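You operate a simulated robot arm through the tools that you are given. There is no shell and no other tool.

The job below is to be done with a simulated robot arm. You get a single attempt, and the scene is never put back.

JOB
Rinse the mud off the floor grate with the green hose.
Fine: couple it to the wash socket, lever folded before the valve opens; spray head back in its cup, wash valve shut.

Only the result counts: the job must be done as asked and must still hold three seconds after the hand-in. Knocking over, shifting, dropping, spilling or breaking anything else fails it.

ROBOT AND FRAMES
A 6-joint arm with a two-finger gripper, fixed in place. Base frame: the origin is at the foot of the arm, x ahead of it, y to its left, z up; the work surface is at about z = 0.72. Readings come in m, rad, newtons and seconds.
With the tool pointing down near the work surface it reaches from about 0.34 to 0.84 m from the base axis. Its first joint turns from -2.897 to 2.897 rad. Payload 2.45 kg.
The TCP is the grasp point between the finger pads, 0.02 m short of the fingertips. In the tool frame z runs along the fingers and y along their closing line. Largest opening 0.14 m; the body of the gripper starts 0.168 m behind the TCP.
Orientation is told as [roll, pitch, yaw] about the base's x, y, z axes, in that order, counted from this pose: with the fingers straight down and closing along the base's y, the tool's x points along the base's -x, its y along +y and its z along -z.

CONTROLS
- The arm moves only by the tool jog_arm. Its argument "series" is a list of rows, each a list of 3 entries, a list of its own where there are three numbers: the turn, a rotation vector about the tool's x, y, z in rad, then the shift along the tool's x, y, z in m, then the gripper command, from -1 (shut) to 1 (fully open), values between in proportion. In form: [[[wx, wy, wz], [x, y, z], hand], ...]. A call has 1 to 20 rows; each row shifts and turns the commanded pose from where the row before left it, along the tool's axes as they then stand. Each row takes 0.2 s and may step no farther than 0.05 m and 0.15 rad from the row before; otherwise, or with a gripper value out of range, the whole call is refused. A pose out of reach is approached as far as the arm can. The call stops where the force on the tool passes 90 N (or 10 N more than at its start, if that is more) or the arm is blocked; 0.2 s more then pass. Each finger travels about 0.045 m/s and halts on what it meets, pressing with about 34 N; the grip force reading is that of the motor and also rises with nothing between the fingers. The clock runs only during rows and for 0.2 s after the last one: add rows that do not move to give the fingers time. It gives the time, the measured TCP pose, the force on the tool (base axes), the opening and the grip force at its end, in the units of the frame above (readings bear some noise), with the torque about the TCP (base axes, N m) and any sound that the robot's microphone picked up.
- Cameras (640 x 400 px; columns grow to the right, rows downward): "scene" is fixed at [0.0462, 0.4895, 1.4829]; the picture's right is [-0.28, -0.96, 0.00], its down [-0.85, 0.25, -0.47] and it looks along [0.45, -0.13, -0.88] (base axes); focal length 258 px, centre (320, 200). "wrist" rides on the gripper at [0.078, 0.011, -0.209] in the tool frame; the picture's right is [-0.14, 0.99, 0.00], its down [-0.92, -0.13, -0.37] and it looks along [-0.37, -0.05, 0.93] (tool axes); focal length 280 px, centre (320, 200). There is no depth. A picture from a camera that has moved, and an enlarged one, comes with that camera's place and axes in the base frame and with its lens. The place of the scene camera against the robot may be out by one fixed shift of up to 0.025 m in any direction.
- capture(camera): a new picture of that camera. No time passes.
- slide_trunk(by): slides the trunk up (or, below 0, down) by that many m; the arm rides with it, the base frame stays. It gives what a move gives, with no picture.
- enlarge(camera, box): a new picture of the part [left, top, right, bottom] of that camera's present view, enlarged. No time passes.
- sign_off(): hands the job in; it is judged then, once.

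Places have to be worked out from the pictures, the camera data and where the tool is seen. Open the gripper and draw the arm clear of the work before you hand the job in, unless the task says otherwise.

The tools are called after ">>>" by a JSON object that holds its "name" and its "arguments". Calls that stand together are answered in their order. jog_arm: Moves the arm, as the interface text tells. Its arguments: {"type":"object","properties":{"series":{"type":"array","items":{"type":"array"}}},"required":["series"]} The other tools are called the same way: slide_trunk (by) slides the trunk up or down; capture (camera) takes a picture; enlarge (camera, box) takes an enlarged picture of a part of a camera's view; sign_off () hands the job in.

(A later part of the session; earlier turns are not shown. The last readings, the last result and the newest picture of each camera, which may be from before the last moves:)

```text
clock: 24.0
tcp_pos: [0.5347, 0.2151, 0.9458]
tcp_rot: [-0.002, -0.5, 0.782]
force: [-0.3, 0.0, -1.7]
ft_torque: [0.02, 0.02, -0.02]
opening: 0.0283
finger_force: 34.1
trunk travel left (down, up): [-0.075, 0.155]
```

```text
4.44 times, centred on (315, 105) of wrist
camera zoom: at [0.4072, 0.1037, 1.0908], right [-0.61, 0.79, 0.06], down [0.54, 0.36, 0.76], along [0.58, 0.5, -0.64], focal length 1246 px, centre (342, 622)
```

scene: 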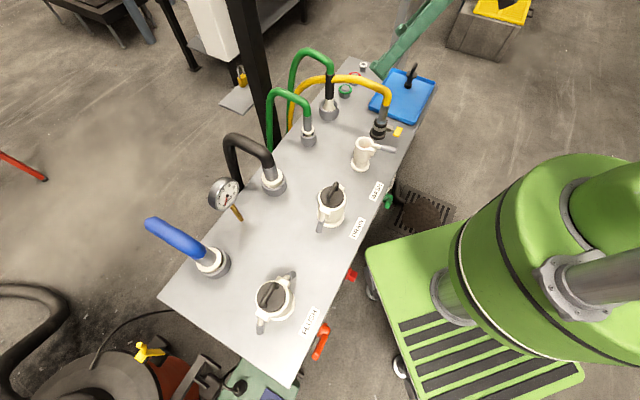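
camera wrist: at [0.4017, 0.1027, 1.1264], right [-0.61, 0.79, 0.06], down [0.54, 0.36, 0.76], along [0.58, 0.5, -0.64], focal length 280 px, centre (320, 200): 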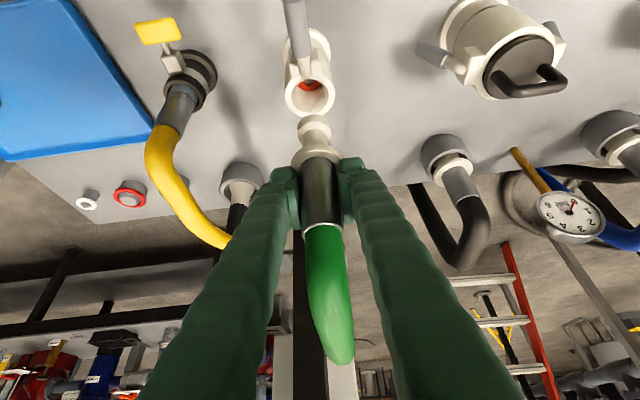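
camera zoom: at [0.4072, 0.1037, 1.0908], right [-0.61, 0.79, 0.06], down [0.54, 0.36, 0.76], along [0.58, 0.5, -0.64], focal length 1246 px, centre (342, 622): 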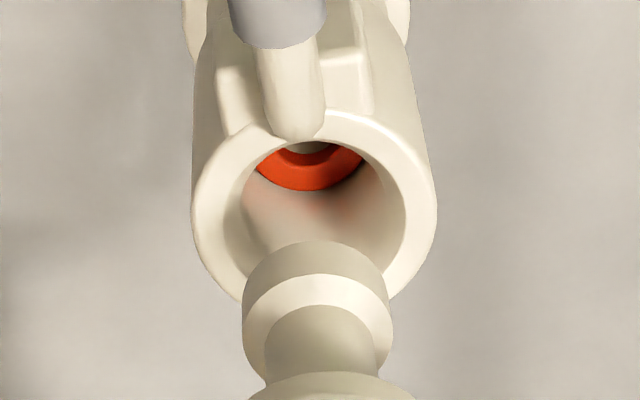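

Now aligned within about 1 mm in both views. I'll lower it into the socket in small steps, watching the force.

>>> {"name": "jog_arm", "arguments": {"series": [[[0, 0, 0], [0.0041, 0, 0.0091], -1], [[0, 0, 0], [0.0048, 0, 0.0088], -1], [[0, 0, 0], [0.0048, 0, 0.0088], -1], [[0, 0, 0], [0, 0, 0], -1]]}}

>>> {"name": "enlarge", "arguments": {"camera": "wrist", "box": [275, 60, 355, 150]}}

>>> {"name": "enlarge", "arguments": {"camera": "scene", "box": [345, 115, 395, 165]}}

```text
clock: 25.0
tcp_pos: [0.5358, 0.2149, 0.9164]
tcp_rot: [-0.002, -0.5, 0.786]
force: [0.1, 0.7, -2.6]
ft_torque: [-0.01, 0.04, -0.02]
opening: 0.0286
finger_force: 34.4
trunk travel left (down, up): [-0.075, 0.155]
```

```text
4.44 times, centred on (315, 105) of wrist
camera zoom: at [0.408, 0.1046, 1.0611], right [-0.61, 0.79, 0.06], down [0.54, 0.36, 0.77], along [0.58, 0.5, -0.64], focal length 1246 px, centre (342, 622)
```

zoom: 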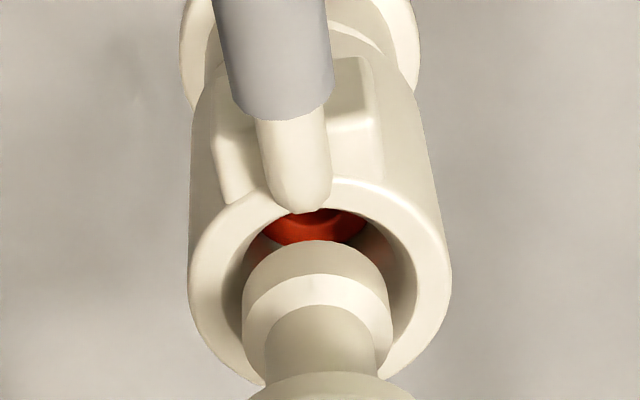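

```text
8.00 times, centred on (370, 140) of scene
camera zoom: at [0.0462, 0.4895, 1.4829], right [-0.28, -0.96, 0.0], down [-0.85, 0.25, -0.47], along [0.45, -0.13, -0.88], focal length 2061 px, centre (-80, 680)
```

zoom: 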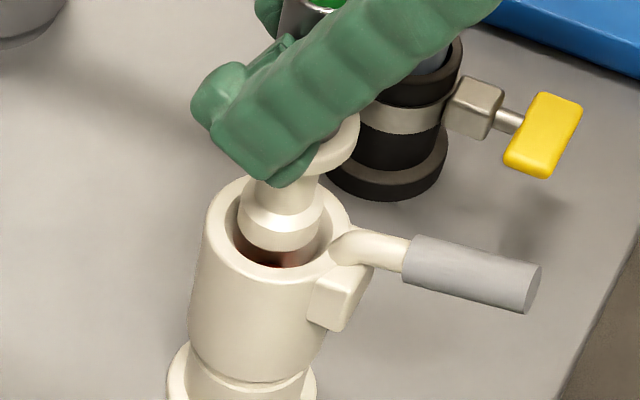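

The male end is entering the bore centrally. Continuing down in small steps.

>>> {"name": "jog_arm", "arguments": {"series": [[[0, 0, 0], [0.0048, 0, 0.0088], -1], [[0, 0, 0], [0.0048, 0, 0.0088], -1], [[0, 0, 0], [0, 0, 0], -1]]}}

>>> {"name": "enlarge", "arguments": {"camera": "wrist", "box": [275, 60, 355, 150]}}

>>> {"name": "enlarge", "arguments": {"camera": "scene", "box": [345, 115, 395, 165]}}

```text
clock: 25.8
tcp_pos: [0.5362, 0.2159, 0.896]
tcp_rot: [0.009, -0.494, 0.783]
force: [-1.9, 0.5, -1.3]
ft_torque: [0.03, 0.14, -0.02]
opening: 0.0288
finger_force: 33.6
trunk travel left (down, up): [-0.075, 0.155]
```

```text
4.44 times, centred on (315, 105) of wrist
camera zoom: at [0.4103, 0.1035, 1.0427], right [-0.61, 0.79, 0.07], down [0.54, 0.35, 0.76], along [0.57, 0.51, -0.65], focal length 1246 px, centre (342, 622)
```

zoom: 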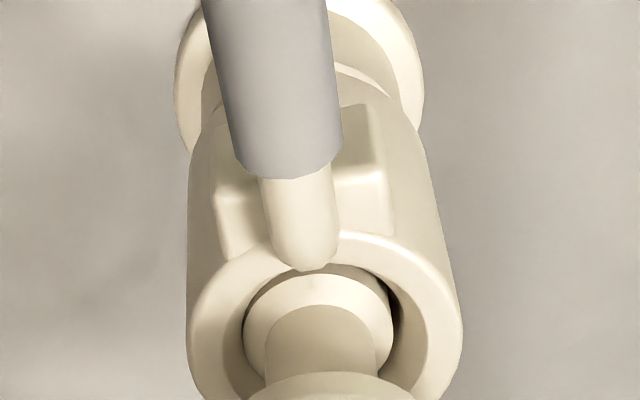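

```text
8.00 times, centred on (370, 140) of scene
camera zoom: at [0.0462, 0.4895, 1.4829], right [-0.28, -0.96, 0.0], down [-0.85, 0.25, -0.47], along [0.45, -0.13, -0.88], focal length 2061 px, centre (-80, 680)
```

zoom: 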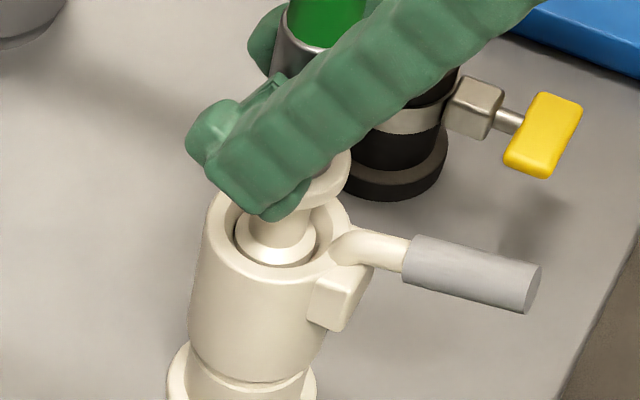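

Light side contact only (forces under 2 N). I'll continue toward the collar seating on the rim.

>>> {"name": "jog_arm", "arguments": {"series": [[[0, 0, 0], [0.0048, 0, 0.0088], -1], [[0, 0, 0], [0.0024, 0, 0.0044], -1], [[0, 0, 0], [0, 0, 0], -1]]}}

>>> {"name": "enlarge", "arguments": {"camera": "wrist", "box": [275, 60, 355, 150]}}

>>> {"name": "enlarge", "arguments": {"camera": "scene", "box": [345, 115, 395, 165]}}

```text
clock: 26.6
tcp_pos: [0.5399, 0.2164, 0.8889]
tcp_rot: [0.009, -0.493, 0.783]
force: [-23.1, 6.4, 2.1]
ft_torque: [0.51, 1.61, -0.04]
opening: 0.0286
finger_force: 34.3
out of reach, approached as far as the arm can: row 1
trunk travel left (down, up): [-0.075, 0.155]
```

```text
4.44 times, centred on (315, 105) of wrist
camera zoom: at [0.4151, 0.1049, 1.0352], right [-0.62, 0.78, 0.07], down [0.54, 0.36, 0.76], along [0.57, 0.51, -0.65], focal length 1246 px, centre (342, 622)
```

zoom: 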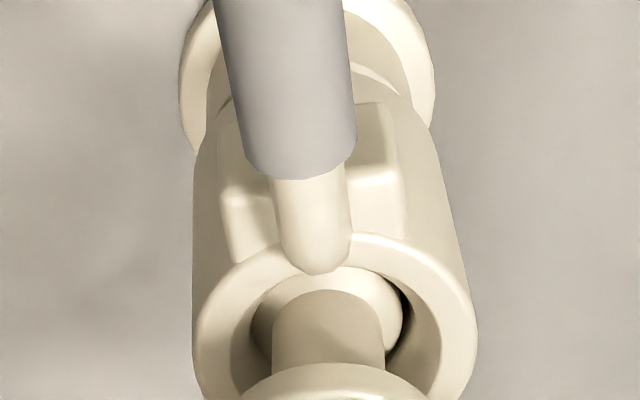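

```text
8.00 times, centred on (370, 140) of scene
camera zoom: at [0.0462, 0.4895, 1.4829], right [-0.28, -0.96, 0.0], down [-0.85, 0.25, -0.47], along [0.45, -0.13, -0.88], focal length 2061 px, centre (-80, 680)
```

zoom: 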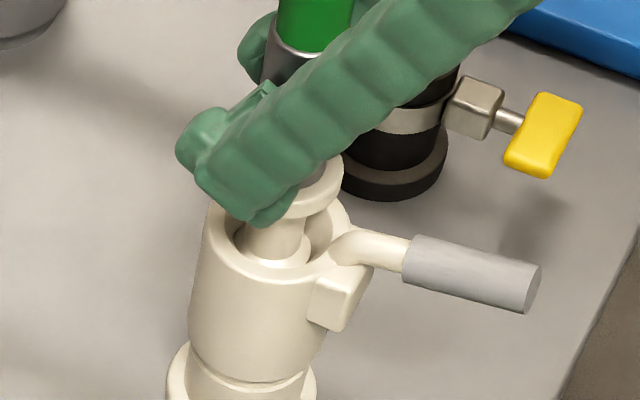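

The arm is at the edge of its workspace with this tilt, so it drifted sideways and is pressing the coupling on the wall (23 N). I'll back out that last step to relax it, then use the trunk slide for a pure vertical motion.

>>> {"name": "jog_arm", "arguments": {"series": [[[0, 0, 0], [-0.0003, 0.0023, -0.0079], -1], [[0, 0, 0], [0, 0, 0], -1]]}}

```text
clock: 27.2
tcp_pos: [0.5393, 0.2159, 0.8958]
tcp_rot: [0.007, -0.498, 0.781]
force: [-6.4, 5.1, 1.9]
ft_torque: [0.35, 0.41, -0.02]
opening: 0.0286
finger_force: 34.4
trunk travel left (down, up): [-0.075, 0.155]
```

Residual side force of about 8 N pushes toward (-x, +y). I'll shift a few mm that way to centre before sliding.

>>> {"name": "jog_arm", "arguments": {"series": [[[0, 0, 0], [0.0019, 0.0028, -0.001], -1], [[0, 0, 0], [0, 0, 0], -1]]}}

>>> {"name": "enlarge", "arguments": {"camera": "wrist", "box": [275, 60, 355, 150]}}

```text
clock: 27.8
tcp_pos: [0.5372, 0.217, 0.8968]
tcp_rot: [0.008, -0.497, 0.783]
force: [1.8, 0.8, -1.3]
ft_torque: [0.11, -0.19, -0.01]
opening: 0.0285
finger_force: 33.5
trunk travel left (down, up): [-0.075, 0.155]
```

```text
4.44 times, centred on (315, 105) of wrist
camera zoom: at [0.4111, 0.1046, 1.0424], right [-0.61, 0.79, 0.07], down [0.54, 0.35, 0.76], along [0.57, 0.51, -0.64], focal length 1246 px, centre (342, 622)
```

zoom: 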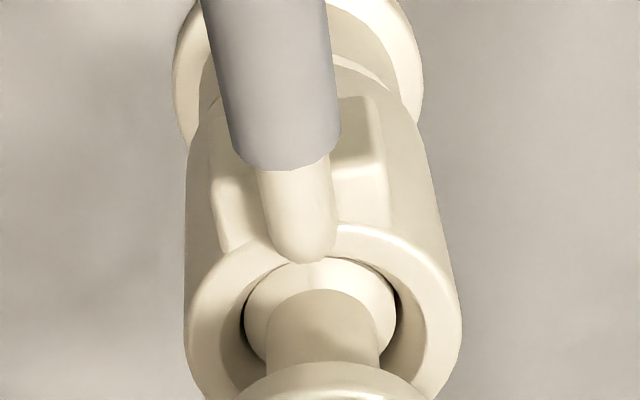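

Relaxed and central. Now I'll slide the trunk down 10 mm for a straight vertical insertion.

>>> {"name": "slide_trunk", "arguments": {"by": -0.01}}

>>> {"name": "enlarge", "arguments": {"camera": "wrist", "box": [275, 60, 355, 150]}}

>>> {"name": "enlarge", "arguments": {"camera": "scene", "box": [345, 115, 395, 165]}}

```text
clock: 28.4
tcp_pos: [0.5374, 0.2165, 0.8856]
tcp_rot: [0.01, -0.496, 0.782]
force: [4.3, 4.1, -4.2]
ft_torque: [0.45, -0.42, -0.01]
opening: 0.028
finger_force: 34.3
trunk travel left (down, up): [-0.065, 0.165]
```

```text
4.44 times, centred on (315, 105) of wrist
camera zoom: at [0.411, 0.1049, 1.032], right [-0.61, 0.79, 0.07], down [0.54, 0.35, 0.76], along [0.57, 0.51, -0.64], focal length 1246 px, centre (342, 622)
```

zoom: 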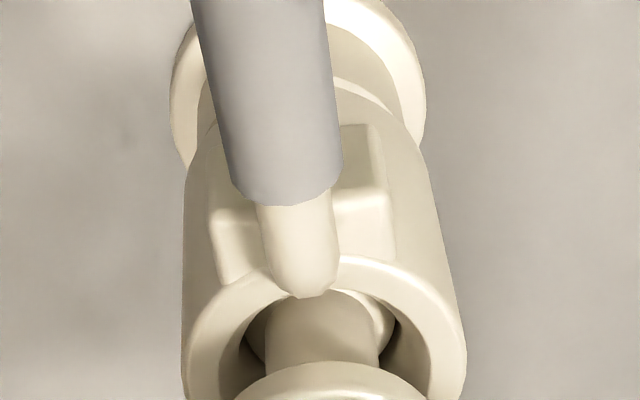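

```text
8.00 times, centred on (370, 140) of scene
camera zoom: at [0.0462, 0.4895, 1.4829], right [-0.28, -0.96, 0.0], down [-0.85, 0.25, -0.47], along [0.45, -0.13, -0.88], focal length 2061 px, centre (-80, 680)
```

zoom: 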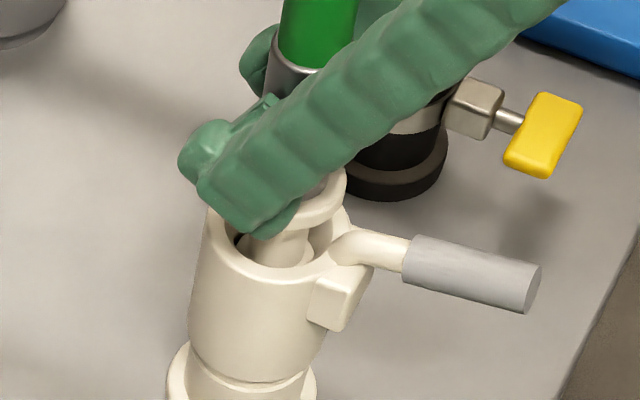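

Going in; the tool is being pushed slightly toward +m and has a small roll error. I'll trim both, then slide down further.

>>> {"name": "jog_arm", "arguments": {"series": [[[0.0056, 0.0064, -0.003], [-0.0013, 0, 0.0007], -1], [[0, 0, 0], [0, 0, 0], -1]]}}

>>> {"name": "slide_trunk", "arguments": {"by": -0.008}}

>>> {"name": "enlarge", "arguments": {"camera": "wrist", "box": [275, 60, 355, 150]}}

>>> {"name": "enlarge", "arguments": {"camera": "scene", "box": [345, 115, 395, 165]}}

```text
clock: 29.0
tcp_pos: [0.5372, 0.2175, 0.8868]
tcp_rot: [0.005, -0.487, 0.787]
force: [2.6, 3.7, -1.9]
ft_torque: [0.33, -0.19, -0.07]
opening: 0.0279
finger_force: 33.7
trunk travel left (down, up): [-0.065, 0.165]
```

```text
clock: 29.6
tcp_pos: [0.5377, 0.2182, 0.878]
tcp_rot: [0.003, -0.486, 0.786]
force: [3.3, 2.2, -2.0]
ft_torque: [0.2, -0.22, -0.03]
opening: 0.0278
finger_force: 34.0
trunk travel left (down, up): [-0.057, 0.173]
```

```text
4.44 times, centred on (315, 105) of wrist
camera zoom: at [0.4118, 0.1068, 1.0254], right [-0.61, 0.79, 0.07], down [0.55, 0.36, 0.76], along [0.57, 0.5, -0.65], focal length 1246 px, centre (342, 622)
```

zoom: 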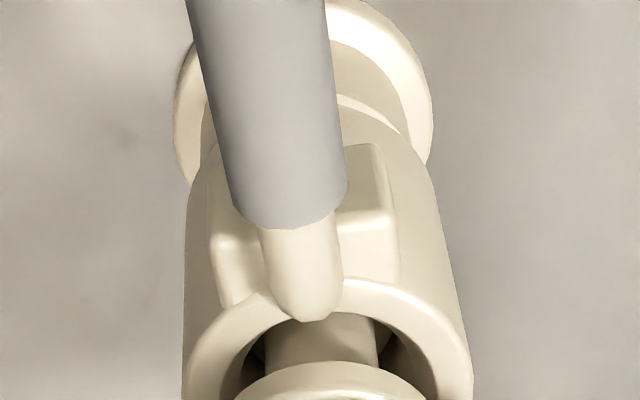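

```text
8.00 times, centred on (370, 140) of scene
camera zoom: at [0.0462, 0.4895, 1.4829], right [-0.28, -0.96, 0.0], down [-0.85, 0.25, -0.47], along [0.45, -0.13, -0.88], focal length 2061 px, centre (-80, 680)
```

zoom: 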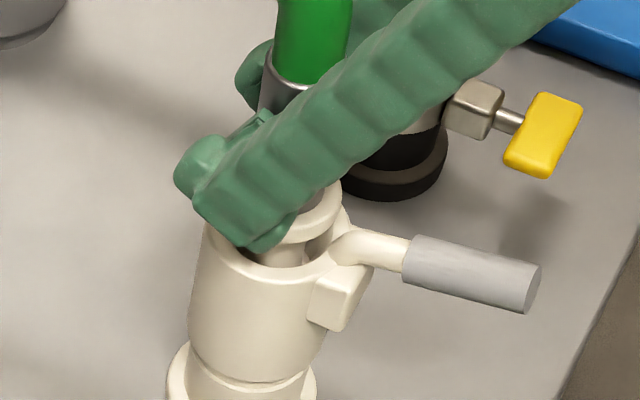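

The collar is nearly down and vertical force is still small. I'll keep sliding in small steps until it seats.

>>> {"name": "slide_trunk", "arguments": {"by": -0.006}}

>>> {"name": "enlarge", "arguments": {"camera": "scene", "box": [345, 115, 395, 165]}}

>>> {"name": "enlarge", "arguments": {"camera": "wrist", "box": [275, 80, 355, 170]}}

```text
clock: 30.1
tcp_pos: [0.5372, 0.2179, 0.8754]
tcp_rot: [0.002, -0.491, 0.783]
force: [-3.1, 2.4, 28.7]
ft_torque: [0.12, 0.26, 0.04]
opening: 0.0281
finger_force: 34.1
trunk travel left (down, up): [-0.051, 0.179]
```

```text
8.00 times, centred on (370, 140) of scene
camera zoom: at [0.0462, 0.4895, 1.4829], right [-0.28, -0.96, 0.0], down [-0.85, 0.25, -0.47], along [0.45, -0.13, -0.88], focal length 2061 px, centre (-80, 680)
```

zoom: 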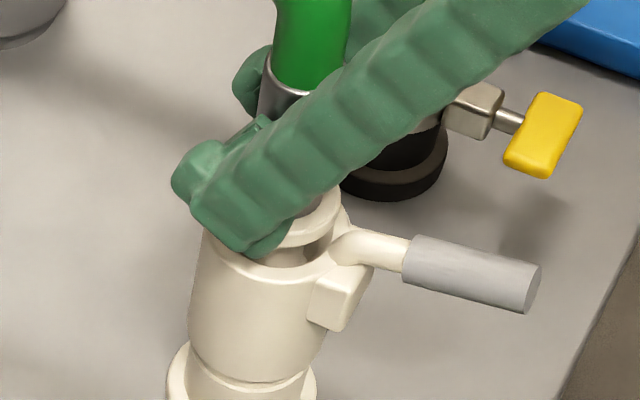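

```text
4.44 times, centred on (315, 125) of wrist
camera zoom: at [0.4113, 0.1068, 1.0212], right [-0.62, 0.79, 0.07], down [0.54, 0.36, 0.76], along [0.57, 0.5, -0.65], focal length 1246 px, centre (342, 533)
```

zoom: 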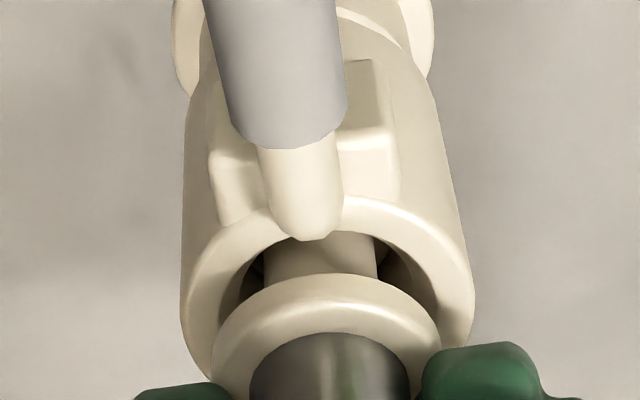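

The vertical force jumped to 29 N with TCP at z≈0.875, so something is seating, probably the end face on the seal. I'll push slightly further to see whether it's a firm stop.

>>> {"name": "slide_trunk", "arguments": {"by": -0.003}}

>>> {"name": "enlarge", "arguments": {"camera": "wrist", "box": [265, 80, 365, 180]}}

```text
clock: 30.6
tcp_pos: [0.5375, 0.2178, 0.8739]
tcp_rot: [0.0, -0.5, 0.788]
force: [-6.6, 1.8, 64.6]
ft_torque: [0.0, 0.66, -0.04]
opening: 0.0279
finger_force: 33.6
trunk travel left (down, up): [-0.048, 0.182]
```

```text
4.00 times, centred on (315, 130) of wrist
camera zoom: at [0.4107, 0.1066, 1.0196], right [-0.62, 0.79, 0.07], down [0.54, 0.36, 0.76], along [0.58, 0.51, -0.64], focal length 1122 px, centre (340, 480)
```

zoom: 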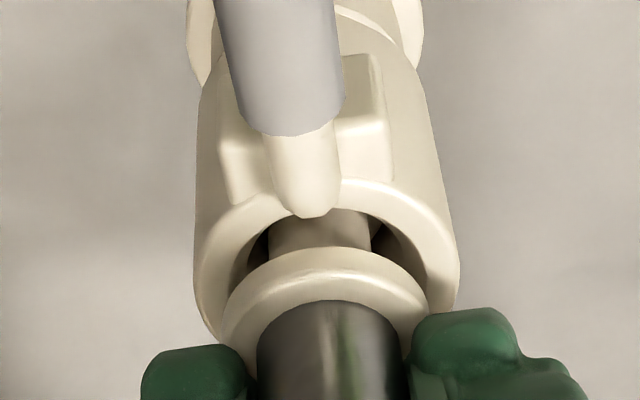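

It's a firm stop (65 N for 1.5 mm more), so the end is bottomed on the seal with the groove at cam level. I'll relieve most of the press, then open the fingers slowly to release the coupling.

>>> {"name": "slide_trunk", "arguments": {"by": 0.004}}

>>> {"name": "jog_arm", "arguments": {"series": [[[0, 0, 0], [0, 0, 0], -0.4], [[0, 0, 0], [0, 0, 0], -0.3], [[0, 0, 0], [0, 0, 0], -0.2], [[0, 0, 0], [0, 0, 0], -0.2]]}}

>>> {"name": "capture", "arguments": {"camera": "wrist"}}

>>> {"name": "enlarge", "arguments": {"camera": "scene", "box": [330, 90, 420, 170]}}

```text
clock: 31.1
tcp_pos: [0.5388, 0.2179, 0.8742]
tcp_rot: [0.001, -0.492, 0.785]
force: [6.5, 6.2, 31.2]
ft_torque: [0.48, -0.48, -0.03]
opening: 0.0279
finger_force: 34.3
trunk travel left (down, up): [-0.052, 0.178]
```

```text
clock: 32.1
tcp_pos: [0.5373, 0.2174, 0.8736]
tcp_rot: [0.004, -0.486, 0.783]
force: [-0.3, 0.4, -0.3]
ft_torque: [-0.02, -0.02, -0.01]
opening: 0.0561
finger_force: 0.1
trunk travel left (down, up): [-0.052, 0.178]
```

```text
taken
camera wrist: at [0.4116, 0.1066, 1.0204], right [-0.61, 0.79, 0.07], down [0.55, 0.36, 0.76], along [0.57, 0.5, -0.65], focal length 280 px, centre (320, 200)
```

wrist: 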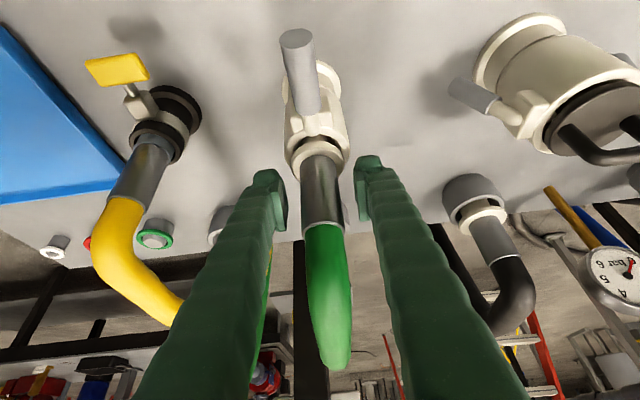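

```text
5.00 times, centred on (375, 130) of scene
camera zoom: at [0.0462, 0.4895, 1.4829], right [-0.28, -0.96, 0.0], down [-0.85, 0.25, -0.47], along [0.45, -0.13, -0.88], focal length 1288 px, centre (45, 550)
```

zoom: 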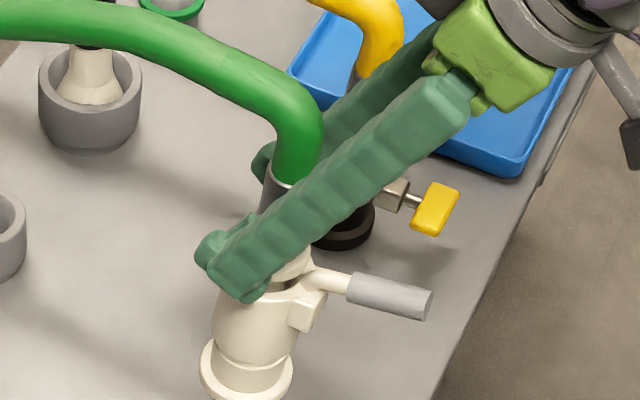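

The coupling is free and standing in the socket. I'll withdraw straight up with the fingers straddling the hose, then inspect.

>>> {"name": "jog_arm", "arguments": {"series": [[[0, 0, 0], [0, 0, 0], 0.0], [[0, 0, 0], [-0.0072, 0, -0.0131], 0.0], [[0, 0, 0], [-0.0144, 0, -0.0263], 0.0], [[0, 0, 0], [-0.0144, 0, -0.0263], 0.0], [[0, 0, 0], [-0.0144, 0, -0.0263], 0.0], [[0, 0, 0], [-0.0144, 0, -0.0263], 0.0], [[0, 0, 0], [0, 0, 0], 0.0]]}}

>>> {"name": "capture", "arguments": {"camera": "wrist"}}

>>> {"name": "enlarge", "arguments": {"camera": "scene", "box": [330, 90, 420, 170]}}

```text
clock: 33.8
tcp_pos: [0.5388, 0.2196, 1.0082]
tcp_rot: [0.003, -0.486, 0.786]
force: [-0.4, 0.3, -0.3]
ft_torque: [0.02, -0.02, -0.01]
opening: 0.0701
finger_force: 0.1
trunk travel left (down, up): [-0.052, 0.178]
```

```text
taken
camera wrist: at [0.4135, 0.1074, 1.1558], right [-0.61, 0.79, 0.07], down [0.54, 0.36, 0.76], along [0.57, 0.5, -0.65], focal length 280 px, centre (320, 200)
```

wrist: 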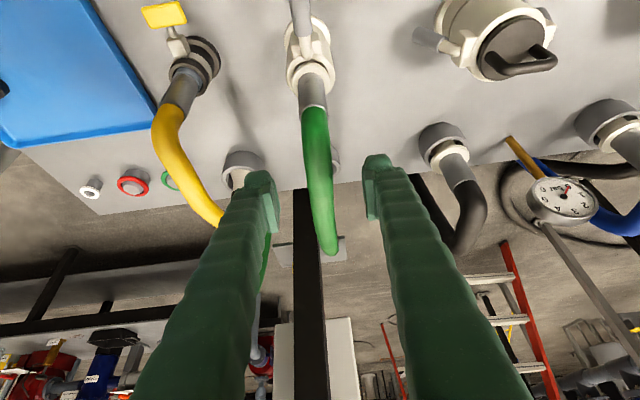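

```text
5.00 times, centred on (375, 130) of scene
camera zoom: at [0.0462, 0.4895, 1.4829], right [-0.28, -0.96, 0.0], down [-0.85, 0.25, -0.47], along [0.45, -0.13, -0.88], focal length 1288 px, centre (45, 550)
```

zoom: 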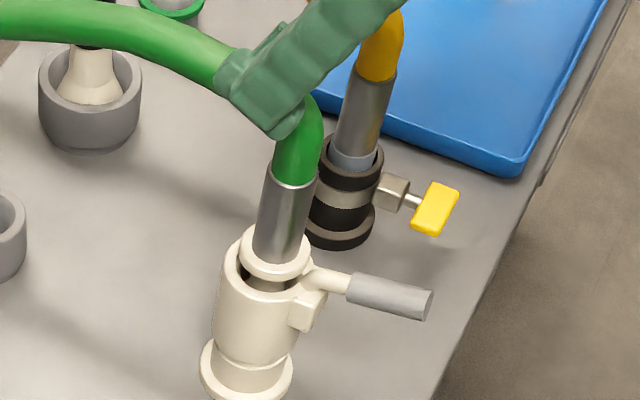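

The coupling is seated. For the wash lever I put the handle at e≈0.217 with its tip at m≈0.433, z≈0.85, pivoting near m≈0.50. I'll raise, make the tool vertical with fingers closed, and position above the handle tip to push it down.

>>> {"name": "jog_arm", "arguments": {"series": [[[0, 0, 0], [-0.0156, 0, -0.0295], 0.0], [[0, 0, 0], [-0.0156, 0, -0.0295], 0.0], [[0, 0, 0], [-0.0156, 0, -0.0295], 0.0], [[0, 0.1215, 0], [0, 0, 0], 0], [[0, 0.1215, 0], [0, 0, 0], 0], [[0, 0.1215, 0], [0, 0, 0], 0], [[0, 0.1215, 0], [0, 0, 0], 0], [[0, 0, 0], [0.0323, 0.0007, 0], -1], [[0, 0, 0], [0.0323, 0.0007, 0], -1], [[0, 0, 0], [0.0323, 0.0007, 0], -1], [[0, 0, 0], [0, 0, 0.035], -1], [[0, 0, 0], [0, 0, 0.035], -1], [[0, 0, 0], [0, 0, 0.035], -1], [[0, 0, 0], [0, 0, 0.035], -1], [[0, 0, 0], [0, 0, 0], -1]]}}

>>> {"name": "capture", "arguments": {"camera": "wrist"}}

>>> {"name": "enlarge", "arguments": {"camera": "scene", "box": [330, 90, 450, 190]}}

```text
clock: 37.0
tcp_pos: [0.4682, 0.1516, 0.9674]
tcp_rot: [0.004, -0.002, 0.785]
force: [-0.7, 0.2, 0.1]
ft_torque: [0.0, 0.05, 0.01]
opening: 0.0
finger_force: 29.2
trunk travel left (down, up): [-0.052, 0.178]
```

```text
taken
camera wrist: at [0.4062, 0.1039, 1.1762], right [-0.6, 0.8, 0.0], down [0.74, 0.56, 0.37], along [0.29, 0.23, -0.93], focal length 280 px, centre (320, 200)
```

wrist: 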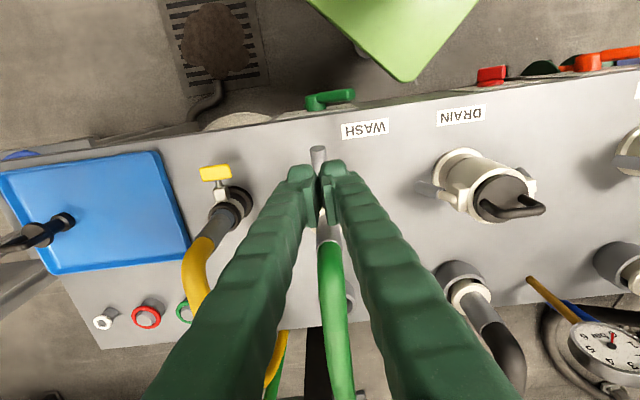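

```text
4.00 times, centred on (390, 140) of scene
camera zoom: at [0.0462, 0.4895, 1.4829], right [-0.28, -0.96, 0.0], down [-0.85, 0.25, -0.47], along [0.45, -0.13, -0.88], focal length 1031 px, centre (40, 440)
```

zoom: 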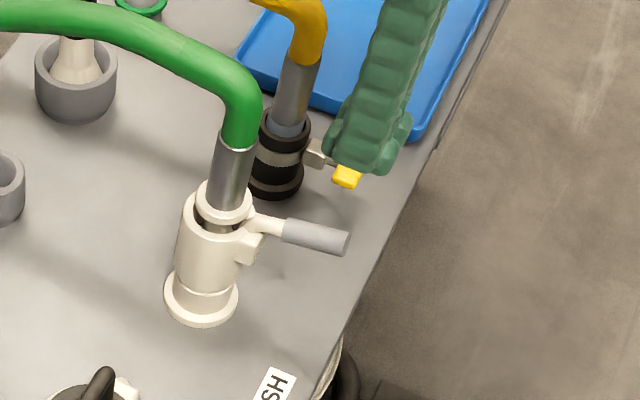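

The fingertips are above the handle, slightly inboard of its tip. I'll lower to near contact, then push down in small steps.

>>> {"name": "jog_arm", "arguments": {"series": [[[0, 0, 0], [0, 0.001, 0.03], -1], [[0, 0, 0], [0, 0, 0.03], -1], [[0, 0, 0], [0, 0, 0.02], -1], [[0, 0, 0], [0, 0, 0.01], -1], [[0, 0, 0], [0, 0, 0.01], -1], [[0, 0, 0], [0, 0, 0], -1]]}}

>>> {"name": "enlarge", "arguments": {"camera": "scene", "box": [330, 90, 450, 190]}}

```text
clock: 38.4
tcp_pos: [0.4689, 0.1527, 0.868]
tcp_rot: [0.004, -0.004, 0.787]
force: [-0.8, -0.5, -0.2]
ft_torque: [-0.01, -0.01, -0.01]
opening: 0.0001
finger_force: 30.0
trunk travel left (down, up): [-0.052, 0.178]
```

```text
4.00 times, centred on (390, 140) of scene
camera zoom: at [0.0462, 0.4895, 1.4829], right [-0.28, -0.96, 0.0], down [-0.85, 0.25, -0.47], along [0.45, -0.13, -0.88], focal length 1031 px, centre (40, 440)
```

zoom: 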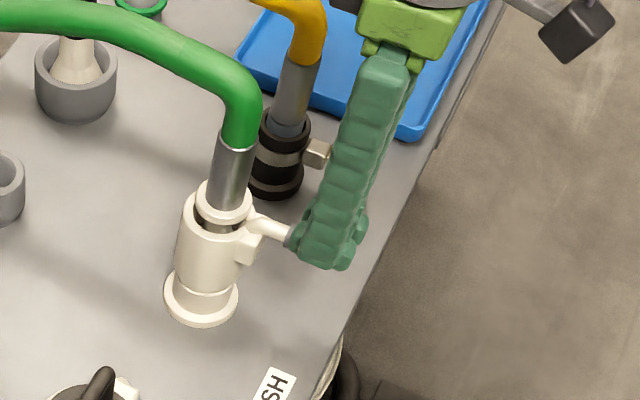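

No contact yet and the fingers are right over the handle. Continuing down in 1 cm steps.

>>> {"name": "jog_arm", "arguments": {"series": [[[0, 0, 0], [0, 0, 0.01], -1], [[0, 0, 0], [0, 0, 0.01], -1], [[0, 0, 0], [0, 0, 0], -1]]}}

>>> {"name": "enlarge", "arguments": {"camera": "scene", "box": [330, 90, 450, 190]}}

>>> {"name": "enlarge", "arguments": {"camera": "wrist", "box": [240, 90, 400, 240]}}

```text
clock: 39.1
tcp_pos: [0.4682, 0.1534, 0.848]
tcp_rot: [0.004, -0.001, 0.787]
force: [0.2, -0.6, -0.3]
ft_torque: [0.04, 0.03, -0.01]
opening: 0.0001
finger_force: 29.4
trunk travel left (down, up): [-0.052, 0.178]
```

```text
4.00 times, centred on (390, 140) of scene
camera zoom: at [0.0462, 0.4895, 1.4829], right [-0.28, -0.96, 0.0], down [-0.85, 0.25, -0.47], along [0.45, -0.13, -0.88], focal length 1031 px, centre (40, 440)
```

zoom: 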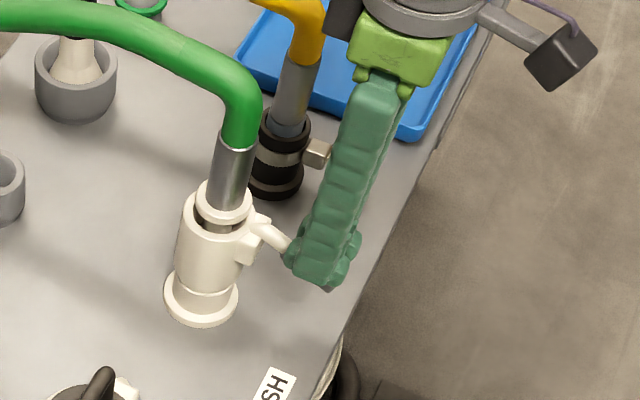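

```text
2.67 times, centred on (320, 165) of wrist
camera zoom: at [0.4056, 0.1044, 1.0563], right [-0.6, 0.8, 0.0], down [0.74, 0.56, 0.37], along [0.29, 0.23, -0.93], focal length 748 px, centre (320, 293)
```

zoom: 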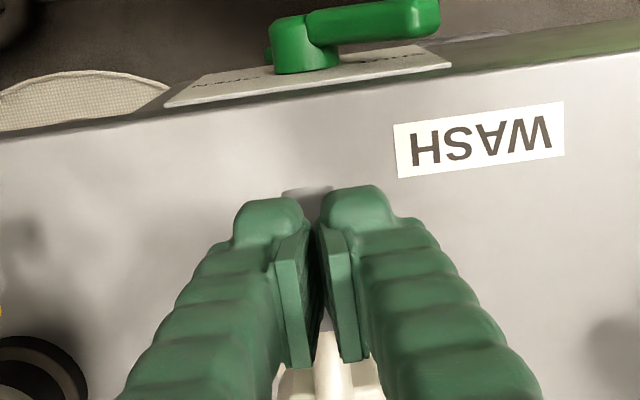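

The handle is following down with negligible force. Continuing.

>>> {"name": "jog_arm", "arguments": {"series": [[[0, 0, 0], [0, 0, 0.01], -1], [[0, 0, 0], [0, 0, 0.01], -1], [[0, 0, 0], [0, 0, 0.01], -1], [[0, 0, 0], [0, 0, 0], -1]]}}

>>> {"name": "enlarge", "arguments": {"camera": "scene", "box": [330, 90, 450, 190]}}

>>> {"name": "enlarge", "arguments": {"camera": "wrist", "box": [240, 90, 400, 240]}}

```text
clock: 40.1
tcp_pos: [0.4678, 0.1517, 0.818]
tcp_rot: [0.004, -0.001, 0.787]
force: [0.2, 0.6, 0.3]
ft_torque: [-0.03, -0.01, -0.01]
opening: 0.0001
finger_force: 29.5
trunk travel left (down, up): [-0.052, 0.178]
```

```text
4.00 times, centred on (390, 140) of scene
camera zoom: at [0.0462, 0.4895, 1.4829], right [-0.28, -0.96, 0.0], down [-0.85, 0.25, -0.47], along [0.45, -0.13, -0.88], focal length 1031 px, centre (40, 440)
```

zoom: 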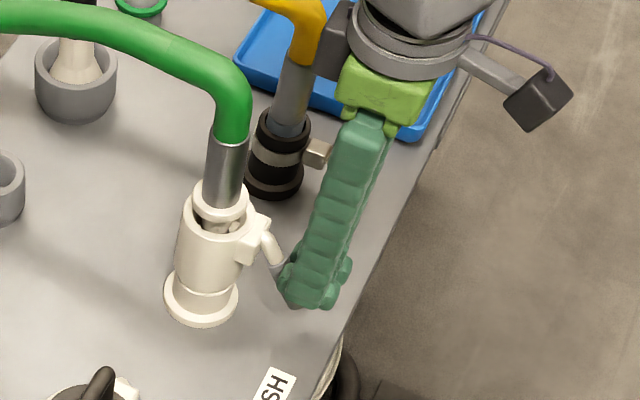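

```text
2.67 times, centred on (320, 165) of wrist
camera zoom: at [0.4051, 0.1039, 1.0261], right [-0.6, 0.8, 0.0], down [0.74, 0.56, 0.37], along [0.29, 0.23, -0.93], focal length 748 px, centre (320, 293)
```

zoom: 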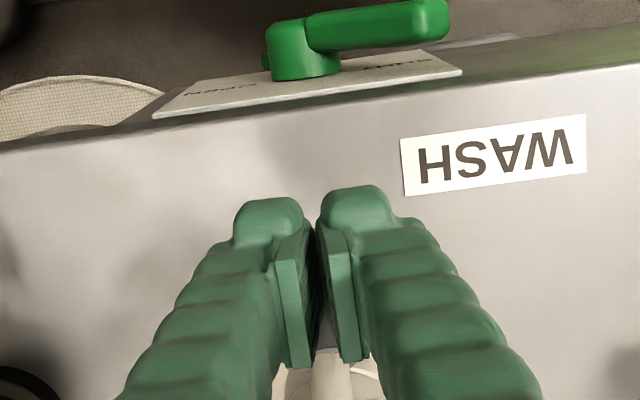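

The lever is past about 50° and the coupling is straightening up. Continuing down.

>>> {"name": "jog_arm", "arguments": {"series": [[[0, 0, 0], [0, 0, 0.01], -1], [[0, 0, 0], [0, 0, 0.01], -1], [[0, 0, 0], [0, 0, 0.01], -1], [[0, 0, 0], [0, 0, 0], -1]]}}

>>> {"name": "enlarge", "arguments": {"camera": "scene", "box": [330, 90, 450, 190]}}

>>> {"name": "enlarge", "arguments": {"camera": "wrist", "box": [240, 90, 400, 240]}}

```text
clock: 41.1
tcp_pos: [0.4672, 0.1516, 0.788]
tcp_rot: [0.003, -0.003, 0.784]
force: [-0.5, -12.6, 16.9]
ft_torque: [0.01, -0.33, -0.2]
opening: 0.0001
finger_force: 29.6
trunk travel left (down, up): [-0.052, 0.178]
```

```text
4.00 times, centred on (390, 140) of scene
camera zoom: at [0.0462, 0.4895, 1.4829], right [-0.28, -0.96, 0.0], down [-0.85, 0.25, -0.47], along [0.45, -0.13, -0.88], focal length 1031 px, centre (40, 440)
```

zoom: 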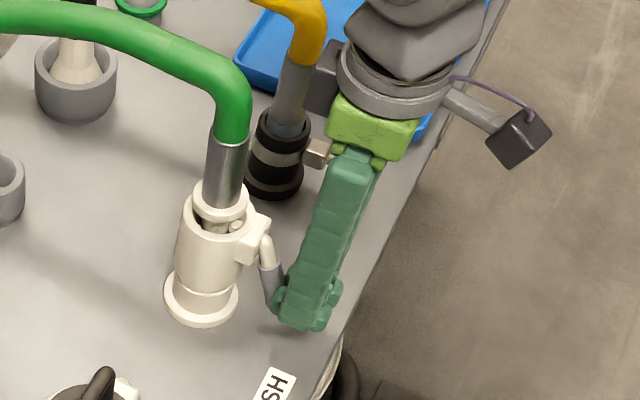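

```text
2.67 times, centred on (320, 165) of wrist
camera zoom: at [0.404, 0.1035, 0.9968], right [-0.6, 0.8, 0.0], down [0.74, 0.56, 0.37], along [0.29, 0.23, -0.93], focal length 748 px, centre (320, 293)
```

zoom: 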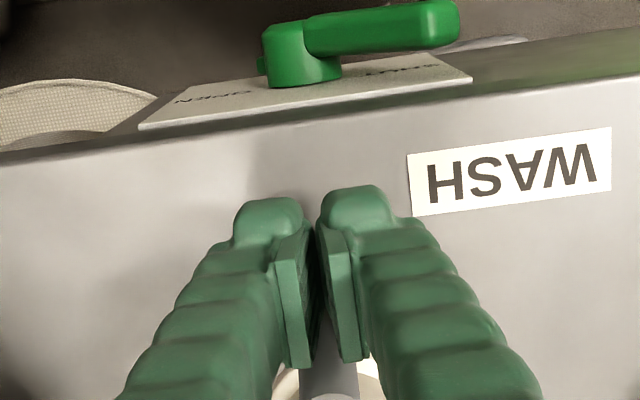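

The lever is about 75° down and resistance has begun (17 N). I'll push inward (+m) to fold it fully against the body.

>>> {"name": "jog_arm", "arguments": {"series": [[[0, 0, 0], [-0.005, 0, 0], -1], [[0, 0, 0], [-0.005, 0, 0], -1], [[0, 0, 0], [0, 0, 0], -1]]}}

>>> {"name": "enlarge", "arguments": {"camera": "scene", "box": [340, 120, 410, 180]}}

```text
clock: 42.0
tcp_pos: [0.4668, 0.1522, 0.7877]
tcp_rot: [0.013, 0.007, 0.782]
force: [-13.4, -76.7, 27.5]
ft_torque: [-0.75, -0.34, -1.22]
opening: 0.0003
finger_force: 29.7
trunk travel left (down, up): [-0.052, 0.178]
```

```text
6.67 times, centred on (375, 150) of scene
camera zoom: at [0.0462, 0.4895, 1.4829], right [-0.28, -0.96, 0.0], down [-0.85, 0.25, -0.47], along [0.45, -0.13, -0.88], focal length 1718 px, centre (-47, 533)
```

zoom: 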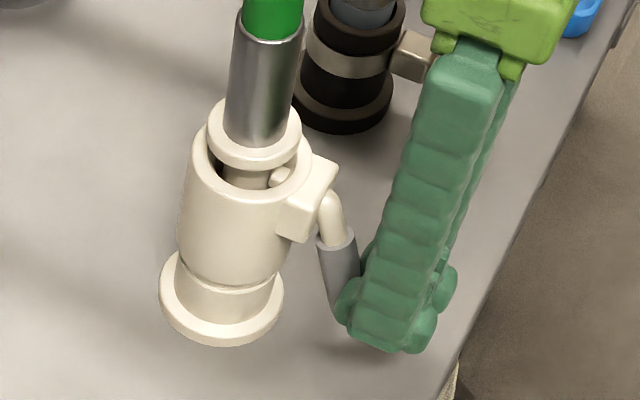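

It's a hard stop (about 80 N with no motion), so the lever is folded to its limit. I'll back off and inspect.

>>> {"name": "jog_arm", "arguments": {"series": [[[0, 0, 0], [0.01, 0, 0], -1], [[0, 0, 0], [0.01, 0, -0.005], -1], [[0, 0, 0], [0.01, 0, -0.03], -1], [[0, 0, 0], [0, 0, -0.04], -1], [[0, 0, 0], [0, 0, -0.04], -1], [[0, 0, 0], [0, 0, -0.04], -1], [[0, 0, 0], [0, 0, 0], -1]]}}

>>> {"name": "capture", "arguments": {"camera": "wrist"}}

>>> {"name": "enlarge", "arguments": {"camera": "scene", "box": [310, 120, 410, 220]}}

```text
clock: 43.5
tcp_pos: [0.4537, 0.1377, 0.9421]
tcp_rot: [0.004, -0.001, 0.788]
force: [0.1, -0.2, 0.9]
ft_torque: [0.02, -0.03, -0.01]
opening: 0.0002
finger_force: 29.3
trunk travel left (down, up): [-0.052, 0.178]
```

```text
taken
camera wrist: at [0.3909, 0.09, 1.1511], right [-0.6, 0.8, 0.0], down [0.74, 0.56, 0.37], along [0.29, 0.23, -0.93], focal length 280 px, centre (320, 200)
```

wrist: 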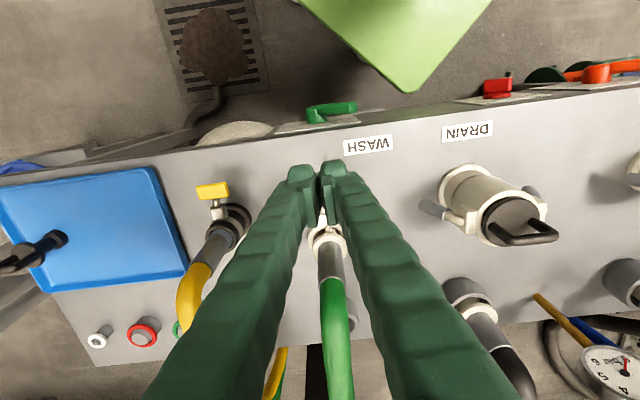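

```text
4.00 times, centred on (360, 170) of scene
camera zoom: at [0.0462, 0.4895, 1.4829], right [-0.28, -0.96, 0.0], down [-0.85, 0.25, -0.47], along [0.45, -0.13, -0.88], focal length 1031 px, centre (160, 320)
```

zoom: 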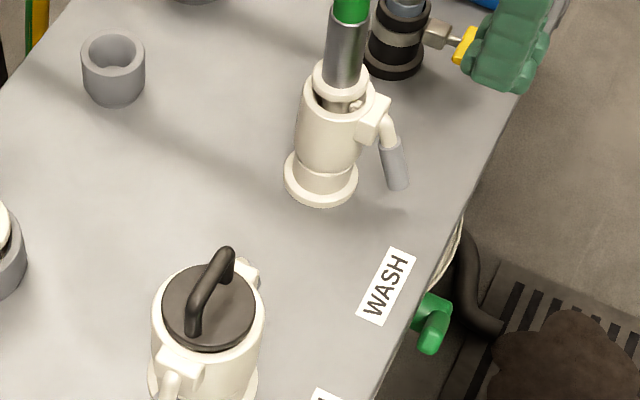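

The lever is folded down and stays, just like the drain's, and its cam has engaged the groove. Next is the valve: I'll position the closed fingers left of the green lever (e≈0.115, m≈0.366) and come down in front of the panel.

>>> {"name": "jog_arm", "arguments": {"series": [[[0, 0, 0], [0.0184, 0.0344, 0], -1], [[0, 0, 0], [0.0184, 0.0344, 0], -1], [[0, 0, 0], [0.0184, 0.0344, 0], -1], [[0, 0, 0], [0, 0, 0.04], -1], [[0, 0, 0], [0, 0, 0.04], -1], [[0, 0, 0], [0, 0, 0.04], -1], [[0, 0, 0], [0, 0, 0.04], -1], [[0, 0, 0], [0, 0, 0.04], -1], [[0, 0, 0], [0, 0, 0.02], -1], [[0, 0, 0], [0, 0, 0], -1]]}}

>>> {"name": "capture", "arguments": {"camera": "wrist"}}

>>> {"name": "enlarge", "arguments": {"camera": "scene", "box": [330, 140, 450, 240]}}

```text
clock: 45.8
tcp_pos: [0.3414, 0.1725, 0.7226]
tcp_rot: [0.003, -0.003, 0.785]
force: [0.7, 0.4, -0.8]
ft_torque: [-0.01, 0.0, -0.04]
opening: 0.0001
finger_force: 29.5
trunk travel left (down, up): [-0.052, 0.178]
```

```text
taken
camera wrist: at [0.279, 0.1243, 0.9308], right [-0.6, 0.8, 0.0], down [0.74, 0.56, 0.37], along [0.29, 0.23, -0.93], focal length 280 px, centre (320, 200)
```

wrist: 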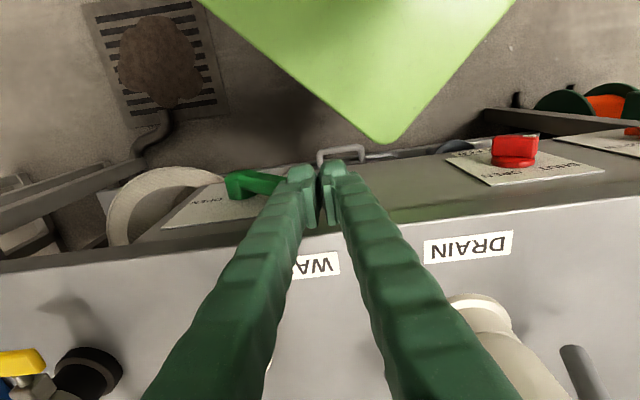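

```text
4.00 times, centred on (390, 190) of scene
camera zoom: at [0.0462, 0.4895, 1.4829], right [-0.28, -0.96, 0.0], down [-0.85, 0.25, -0.47], along [0.45, -0.13, -0.88], focal length 1031 px, centre (40, 240)
```

zoom: 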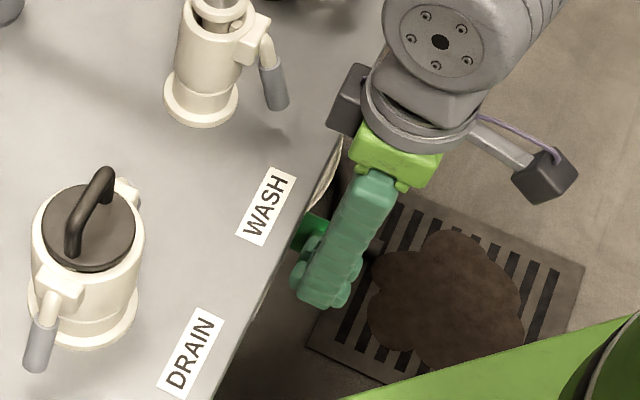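

The fingers hang just left of the green lever and are still above it. I'll zoom in to confirm the clearance before lowering.

>>> {"name": "enlarge", "arguments": {"camera": "wrist", "box": [150, 120, 350, 260]}}

>>> {"name": "enlarge", "arguments": {"camera": "scene", "box": [380, 180, 430, 220]}}

```text
2.86 times, centred on (250, 190) of wrist
camera zoom: at [0.279, 0.1243, 0.9308], right [-0.6, 0.8, 0.0], down [0.74, 0.56, 0.37], along [0.29, 0.23, -0.93], focal length 801 px, centre (520, 229)
```

zoom: 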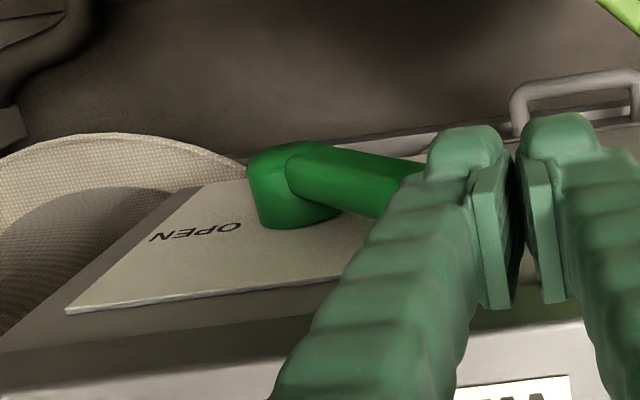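

```text
10.00 times, centred on (405, 200) of scene
camera zoom: at [0.0462, 0.4895, 1.4829], right [-0.28, -0.96, 0.0], down [-0.85, 0.25, -0.47], along [0.45, -0.13, -0.88], focal length 2577 px, centre (-530, 200)
```

zoom: 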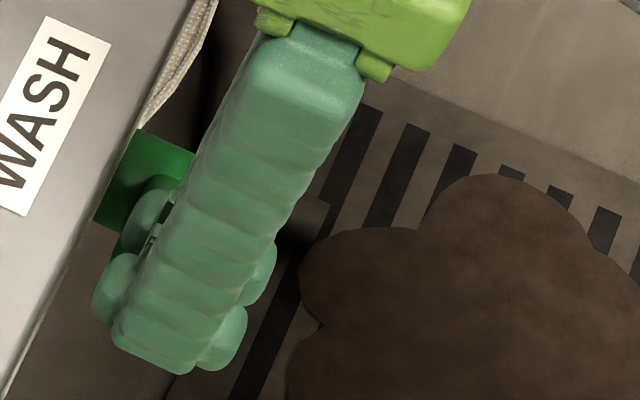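

The lever tip end is at e≈0.145 and the fingers' near face at about 0.129, so it's clear. I'll lower so the fingertips are at z≈0.625.

>>> {"name": "jog_arm", "arguments": {"series": [[[0, 0, 0], [0, 0.003, 0.02], -1], [[0, 0, 0], [0, 0, 0.02], -1], [[0, 0, 0], [0, 0, 0.02], -1], [[0, 0, 0], [0, 0, 0.018], -1], [[0, 0, 0], [0, 0, 0], -1]]}}

>>> {"name": "enlarge", "arguments": {"camera": "wrist", "box": [150, 100, 380, 260]}}

```text
clock: 47.0
tcp_pos: [0.3397, 0.1743, 0.6456]
tcp_rot: [0.004, -0.002, 0.788]
force: [-0.8, -1.0, -0.3]
ft_torque: [0.02, -0.01, -0.02]
opening: 0.0
finger_force: 29.2
trunk travel left (down, up): [-0.052, 0.178]
```

```text
2.50 times, centred on (265, 180) of wrist
camera zoom: at [0.2771, 0.1264, 0.8534], right [-0.6, 0.8, 0.0], down [0.74, 0.56, 0.37], along [0.29, 0.23, -0.93], focal length 701 px, centre (458, 250)
```

zoom: 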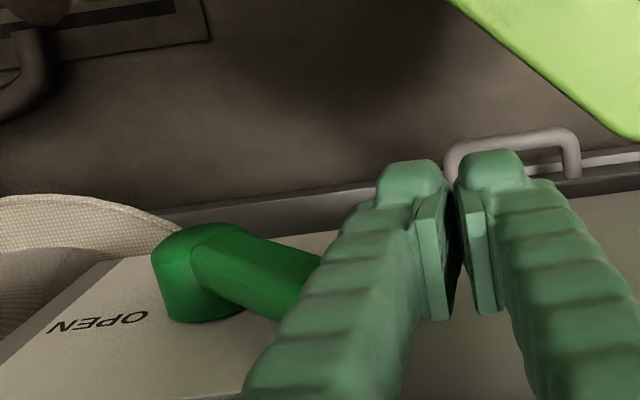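

The fingers are beside the lever at the right height. I'll push rightwards (+e) in 1 cm steps, watching force and sound.

>>> {"name": "jog_arm", "arguments": {"series": [[[0, 0, 0], [-0.004, -0.01, 0], -1], [[0, 0, 0], [0, -0.01, 0], -1], [[0, 0, 0], [0, -0.01, 0], -1], [[0, 0, 0], [0, -0.01, 0], -1], [[0, 0, 0], [0, 0, 0], -1]]}}

>>> {"name": "enlarge", "arguments": {"camera": "wrist", "box": [150, 100, 380, 260]}}

```text
clock: 48.1
tcp_pos: [0.3716, 0.1492, 0.6455]
tcp_rot: [0.005, -0.003, 0.787]
force: [-0.2, -0.7, -0.5]
ft_torque: [0.0, 0.0, 0.02]
opening: 0.0
finger_force: 29.4
trunk travel left (down, up): [-0.052, 0.178]
```

```text
2.50 times, centred on (265, 180) of wrist
camera zoom: at [0.3085, 0.1006, 0.8537], right [-0.6, 0.8, 0.0], down [0.74, 0.56, 0.37], along [0.29, 0.23, -0.93], focal length 701 px, centre (458, 250)
```

zoom: 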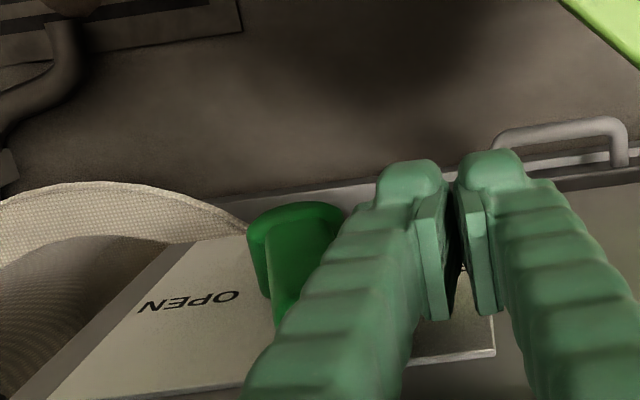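

The lever is turning easily. Continuing to the right.

>>> {"name": "jog_arm", "arguments": {"series": [[[0, 0, 0], [0, -0.01, 0], -1], [[0, 0, 0], [0, -0.01, 0], -1], [[0, 0, 0], [0, -0.01, 0], -1], [[0, 0, 0], [0, 0, 0], -1]]}}

>>> {"name": "enlarge", "arguments": {"camera": "wrist", "box": [150, 100, 380, 260]}}

```text
clock: 49.1
tcp_pos: [0.3928, 0.1277, 0.6435]
tcp_rot: [0.003, 0.0, 0.785]
force: [-0.3, 0.1, -0.4]
ft_torque: [0.01, -0.02, -0.02]
opening: 0.0001
finger_force: 29.5
trunk travel left (down, up): [-0.052, 0.178]
```

```text
2.50 times, centred on (265, 180) of wrist
camera zoom: at [0.3298, 0.08, 0.8533], right [-0.6, 0.8, 0.0], down [0.74, 0.56, 0.37], along [0.29, 0.23, -0.93], focal length 701 px, centre (458, 250)
```

zoom: 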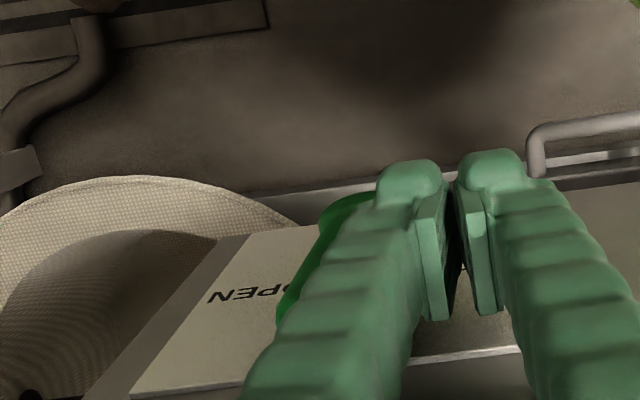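

The lever is near vertical now. I'll raise the fingertips slightly to clear the hub and keep pushing right.

>>> {"name": "jog_arm", "arguments": {"series": [[[0, 0, 0], [0, -0.005, -0.008], -1], [[0, 0, 0], [0, -0.01, 0], -1], [[0, 0, 0], [0, -0.01, 0], -1], [[0, 0, 0], [0, 0, 0], -1]]}}

>>> {"name": "enlarge", "arguments": {"camera": "wrist", "box": [150, 100, 380, 260]}}

>>> {"name": "enlarge", "arguments": {"camera": "scene", "box": [370, 170, 450, 230]}}

```text
clock: 50.1
tcp_pos: [0.41, 0.1098, 0.6537]
tcp_rot: [0.003, -0.002, 0.787]
force: [-0.8, 1.4, 0.3]
ft_torque: [-0.02, -0.01, -0.01]
opening: 0.0
finger_force: 29.7
trunk travel left (down, up): [-0.052, 0.178]
```

```text
2.50 times, centred on (265, 180) of wrist
camera zoom: at [0.3466, 0.0623, 0.8614], right [-0.6, 0.8, 0.0], down [0.74, 0.56, 0.37], along [0.29, 0.23, -0.93], focal length 701 px, centre (458, 250)
```

zoom: 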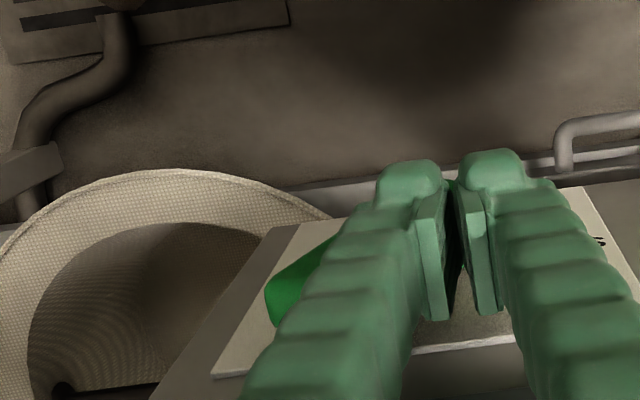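

```text
6.67 times, centred on (410, 200) of scene
camera zoom: at [0.0462, 0.4895, 1.4829], right [-0.28, -0.96, 0.0], down [-0.85, 0.25, -0.47], along [0.45, -0.13, -0.88], focal length 1718 px, centre (-280, 200)
```

zoom: 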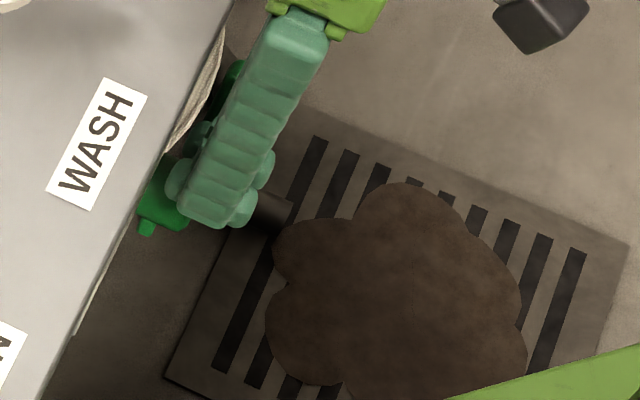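

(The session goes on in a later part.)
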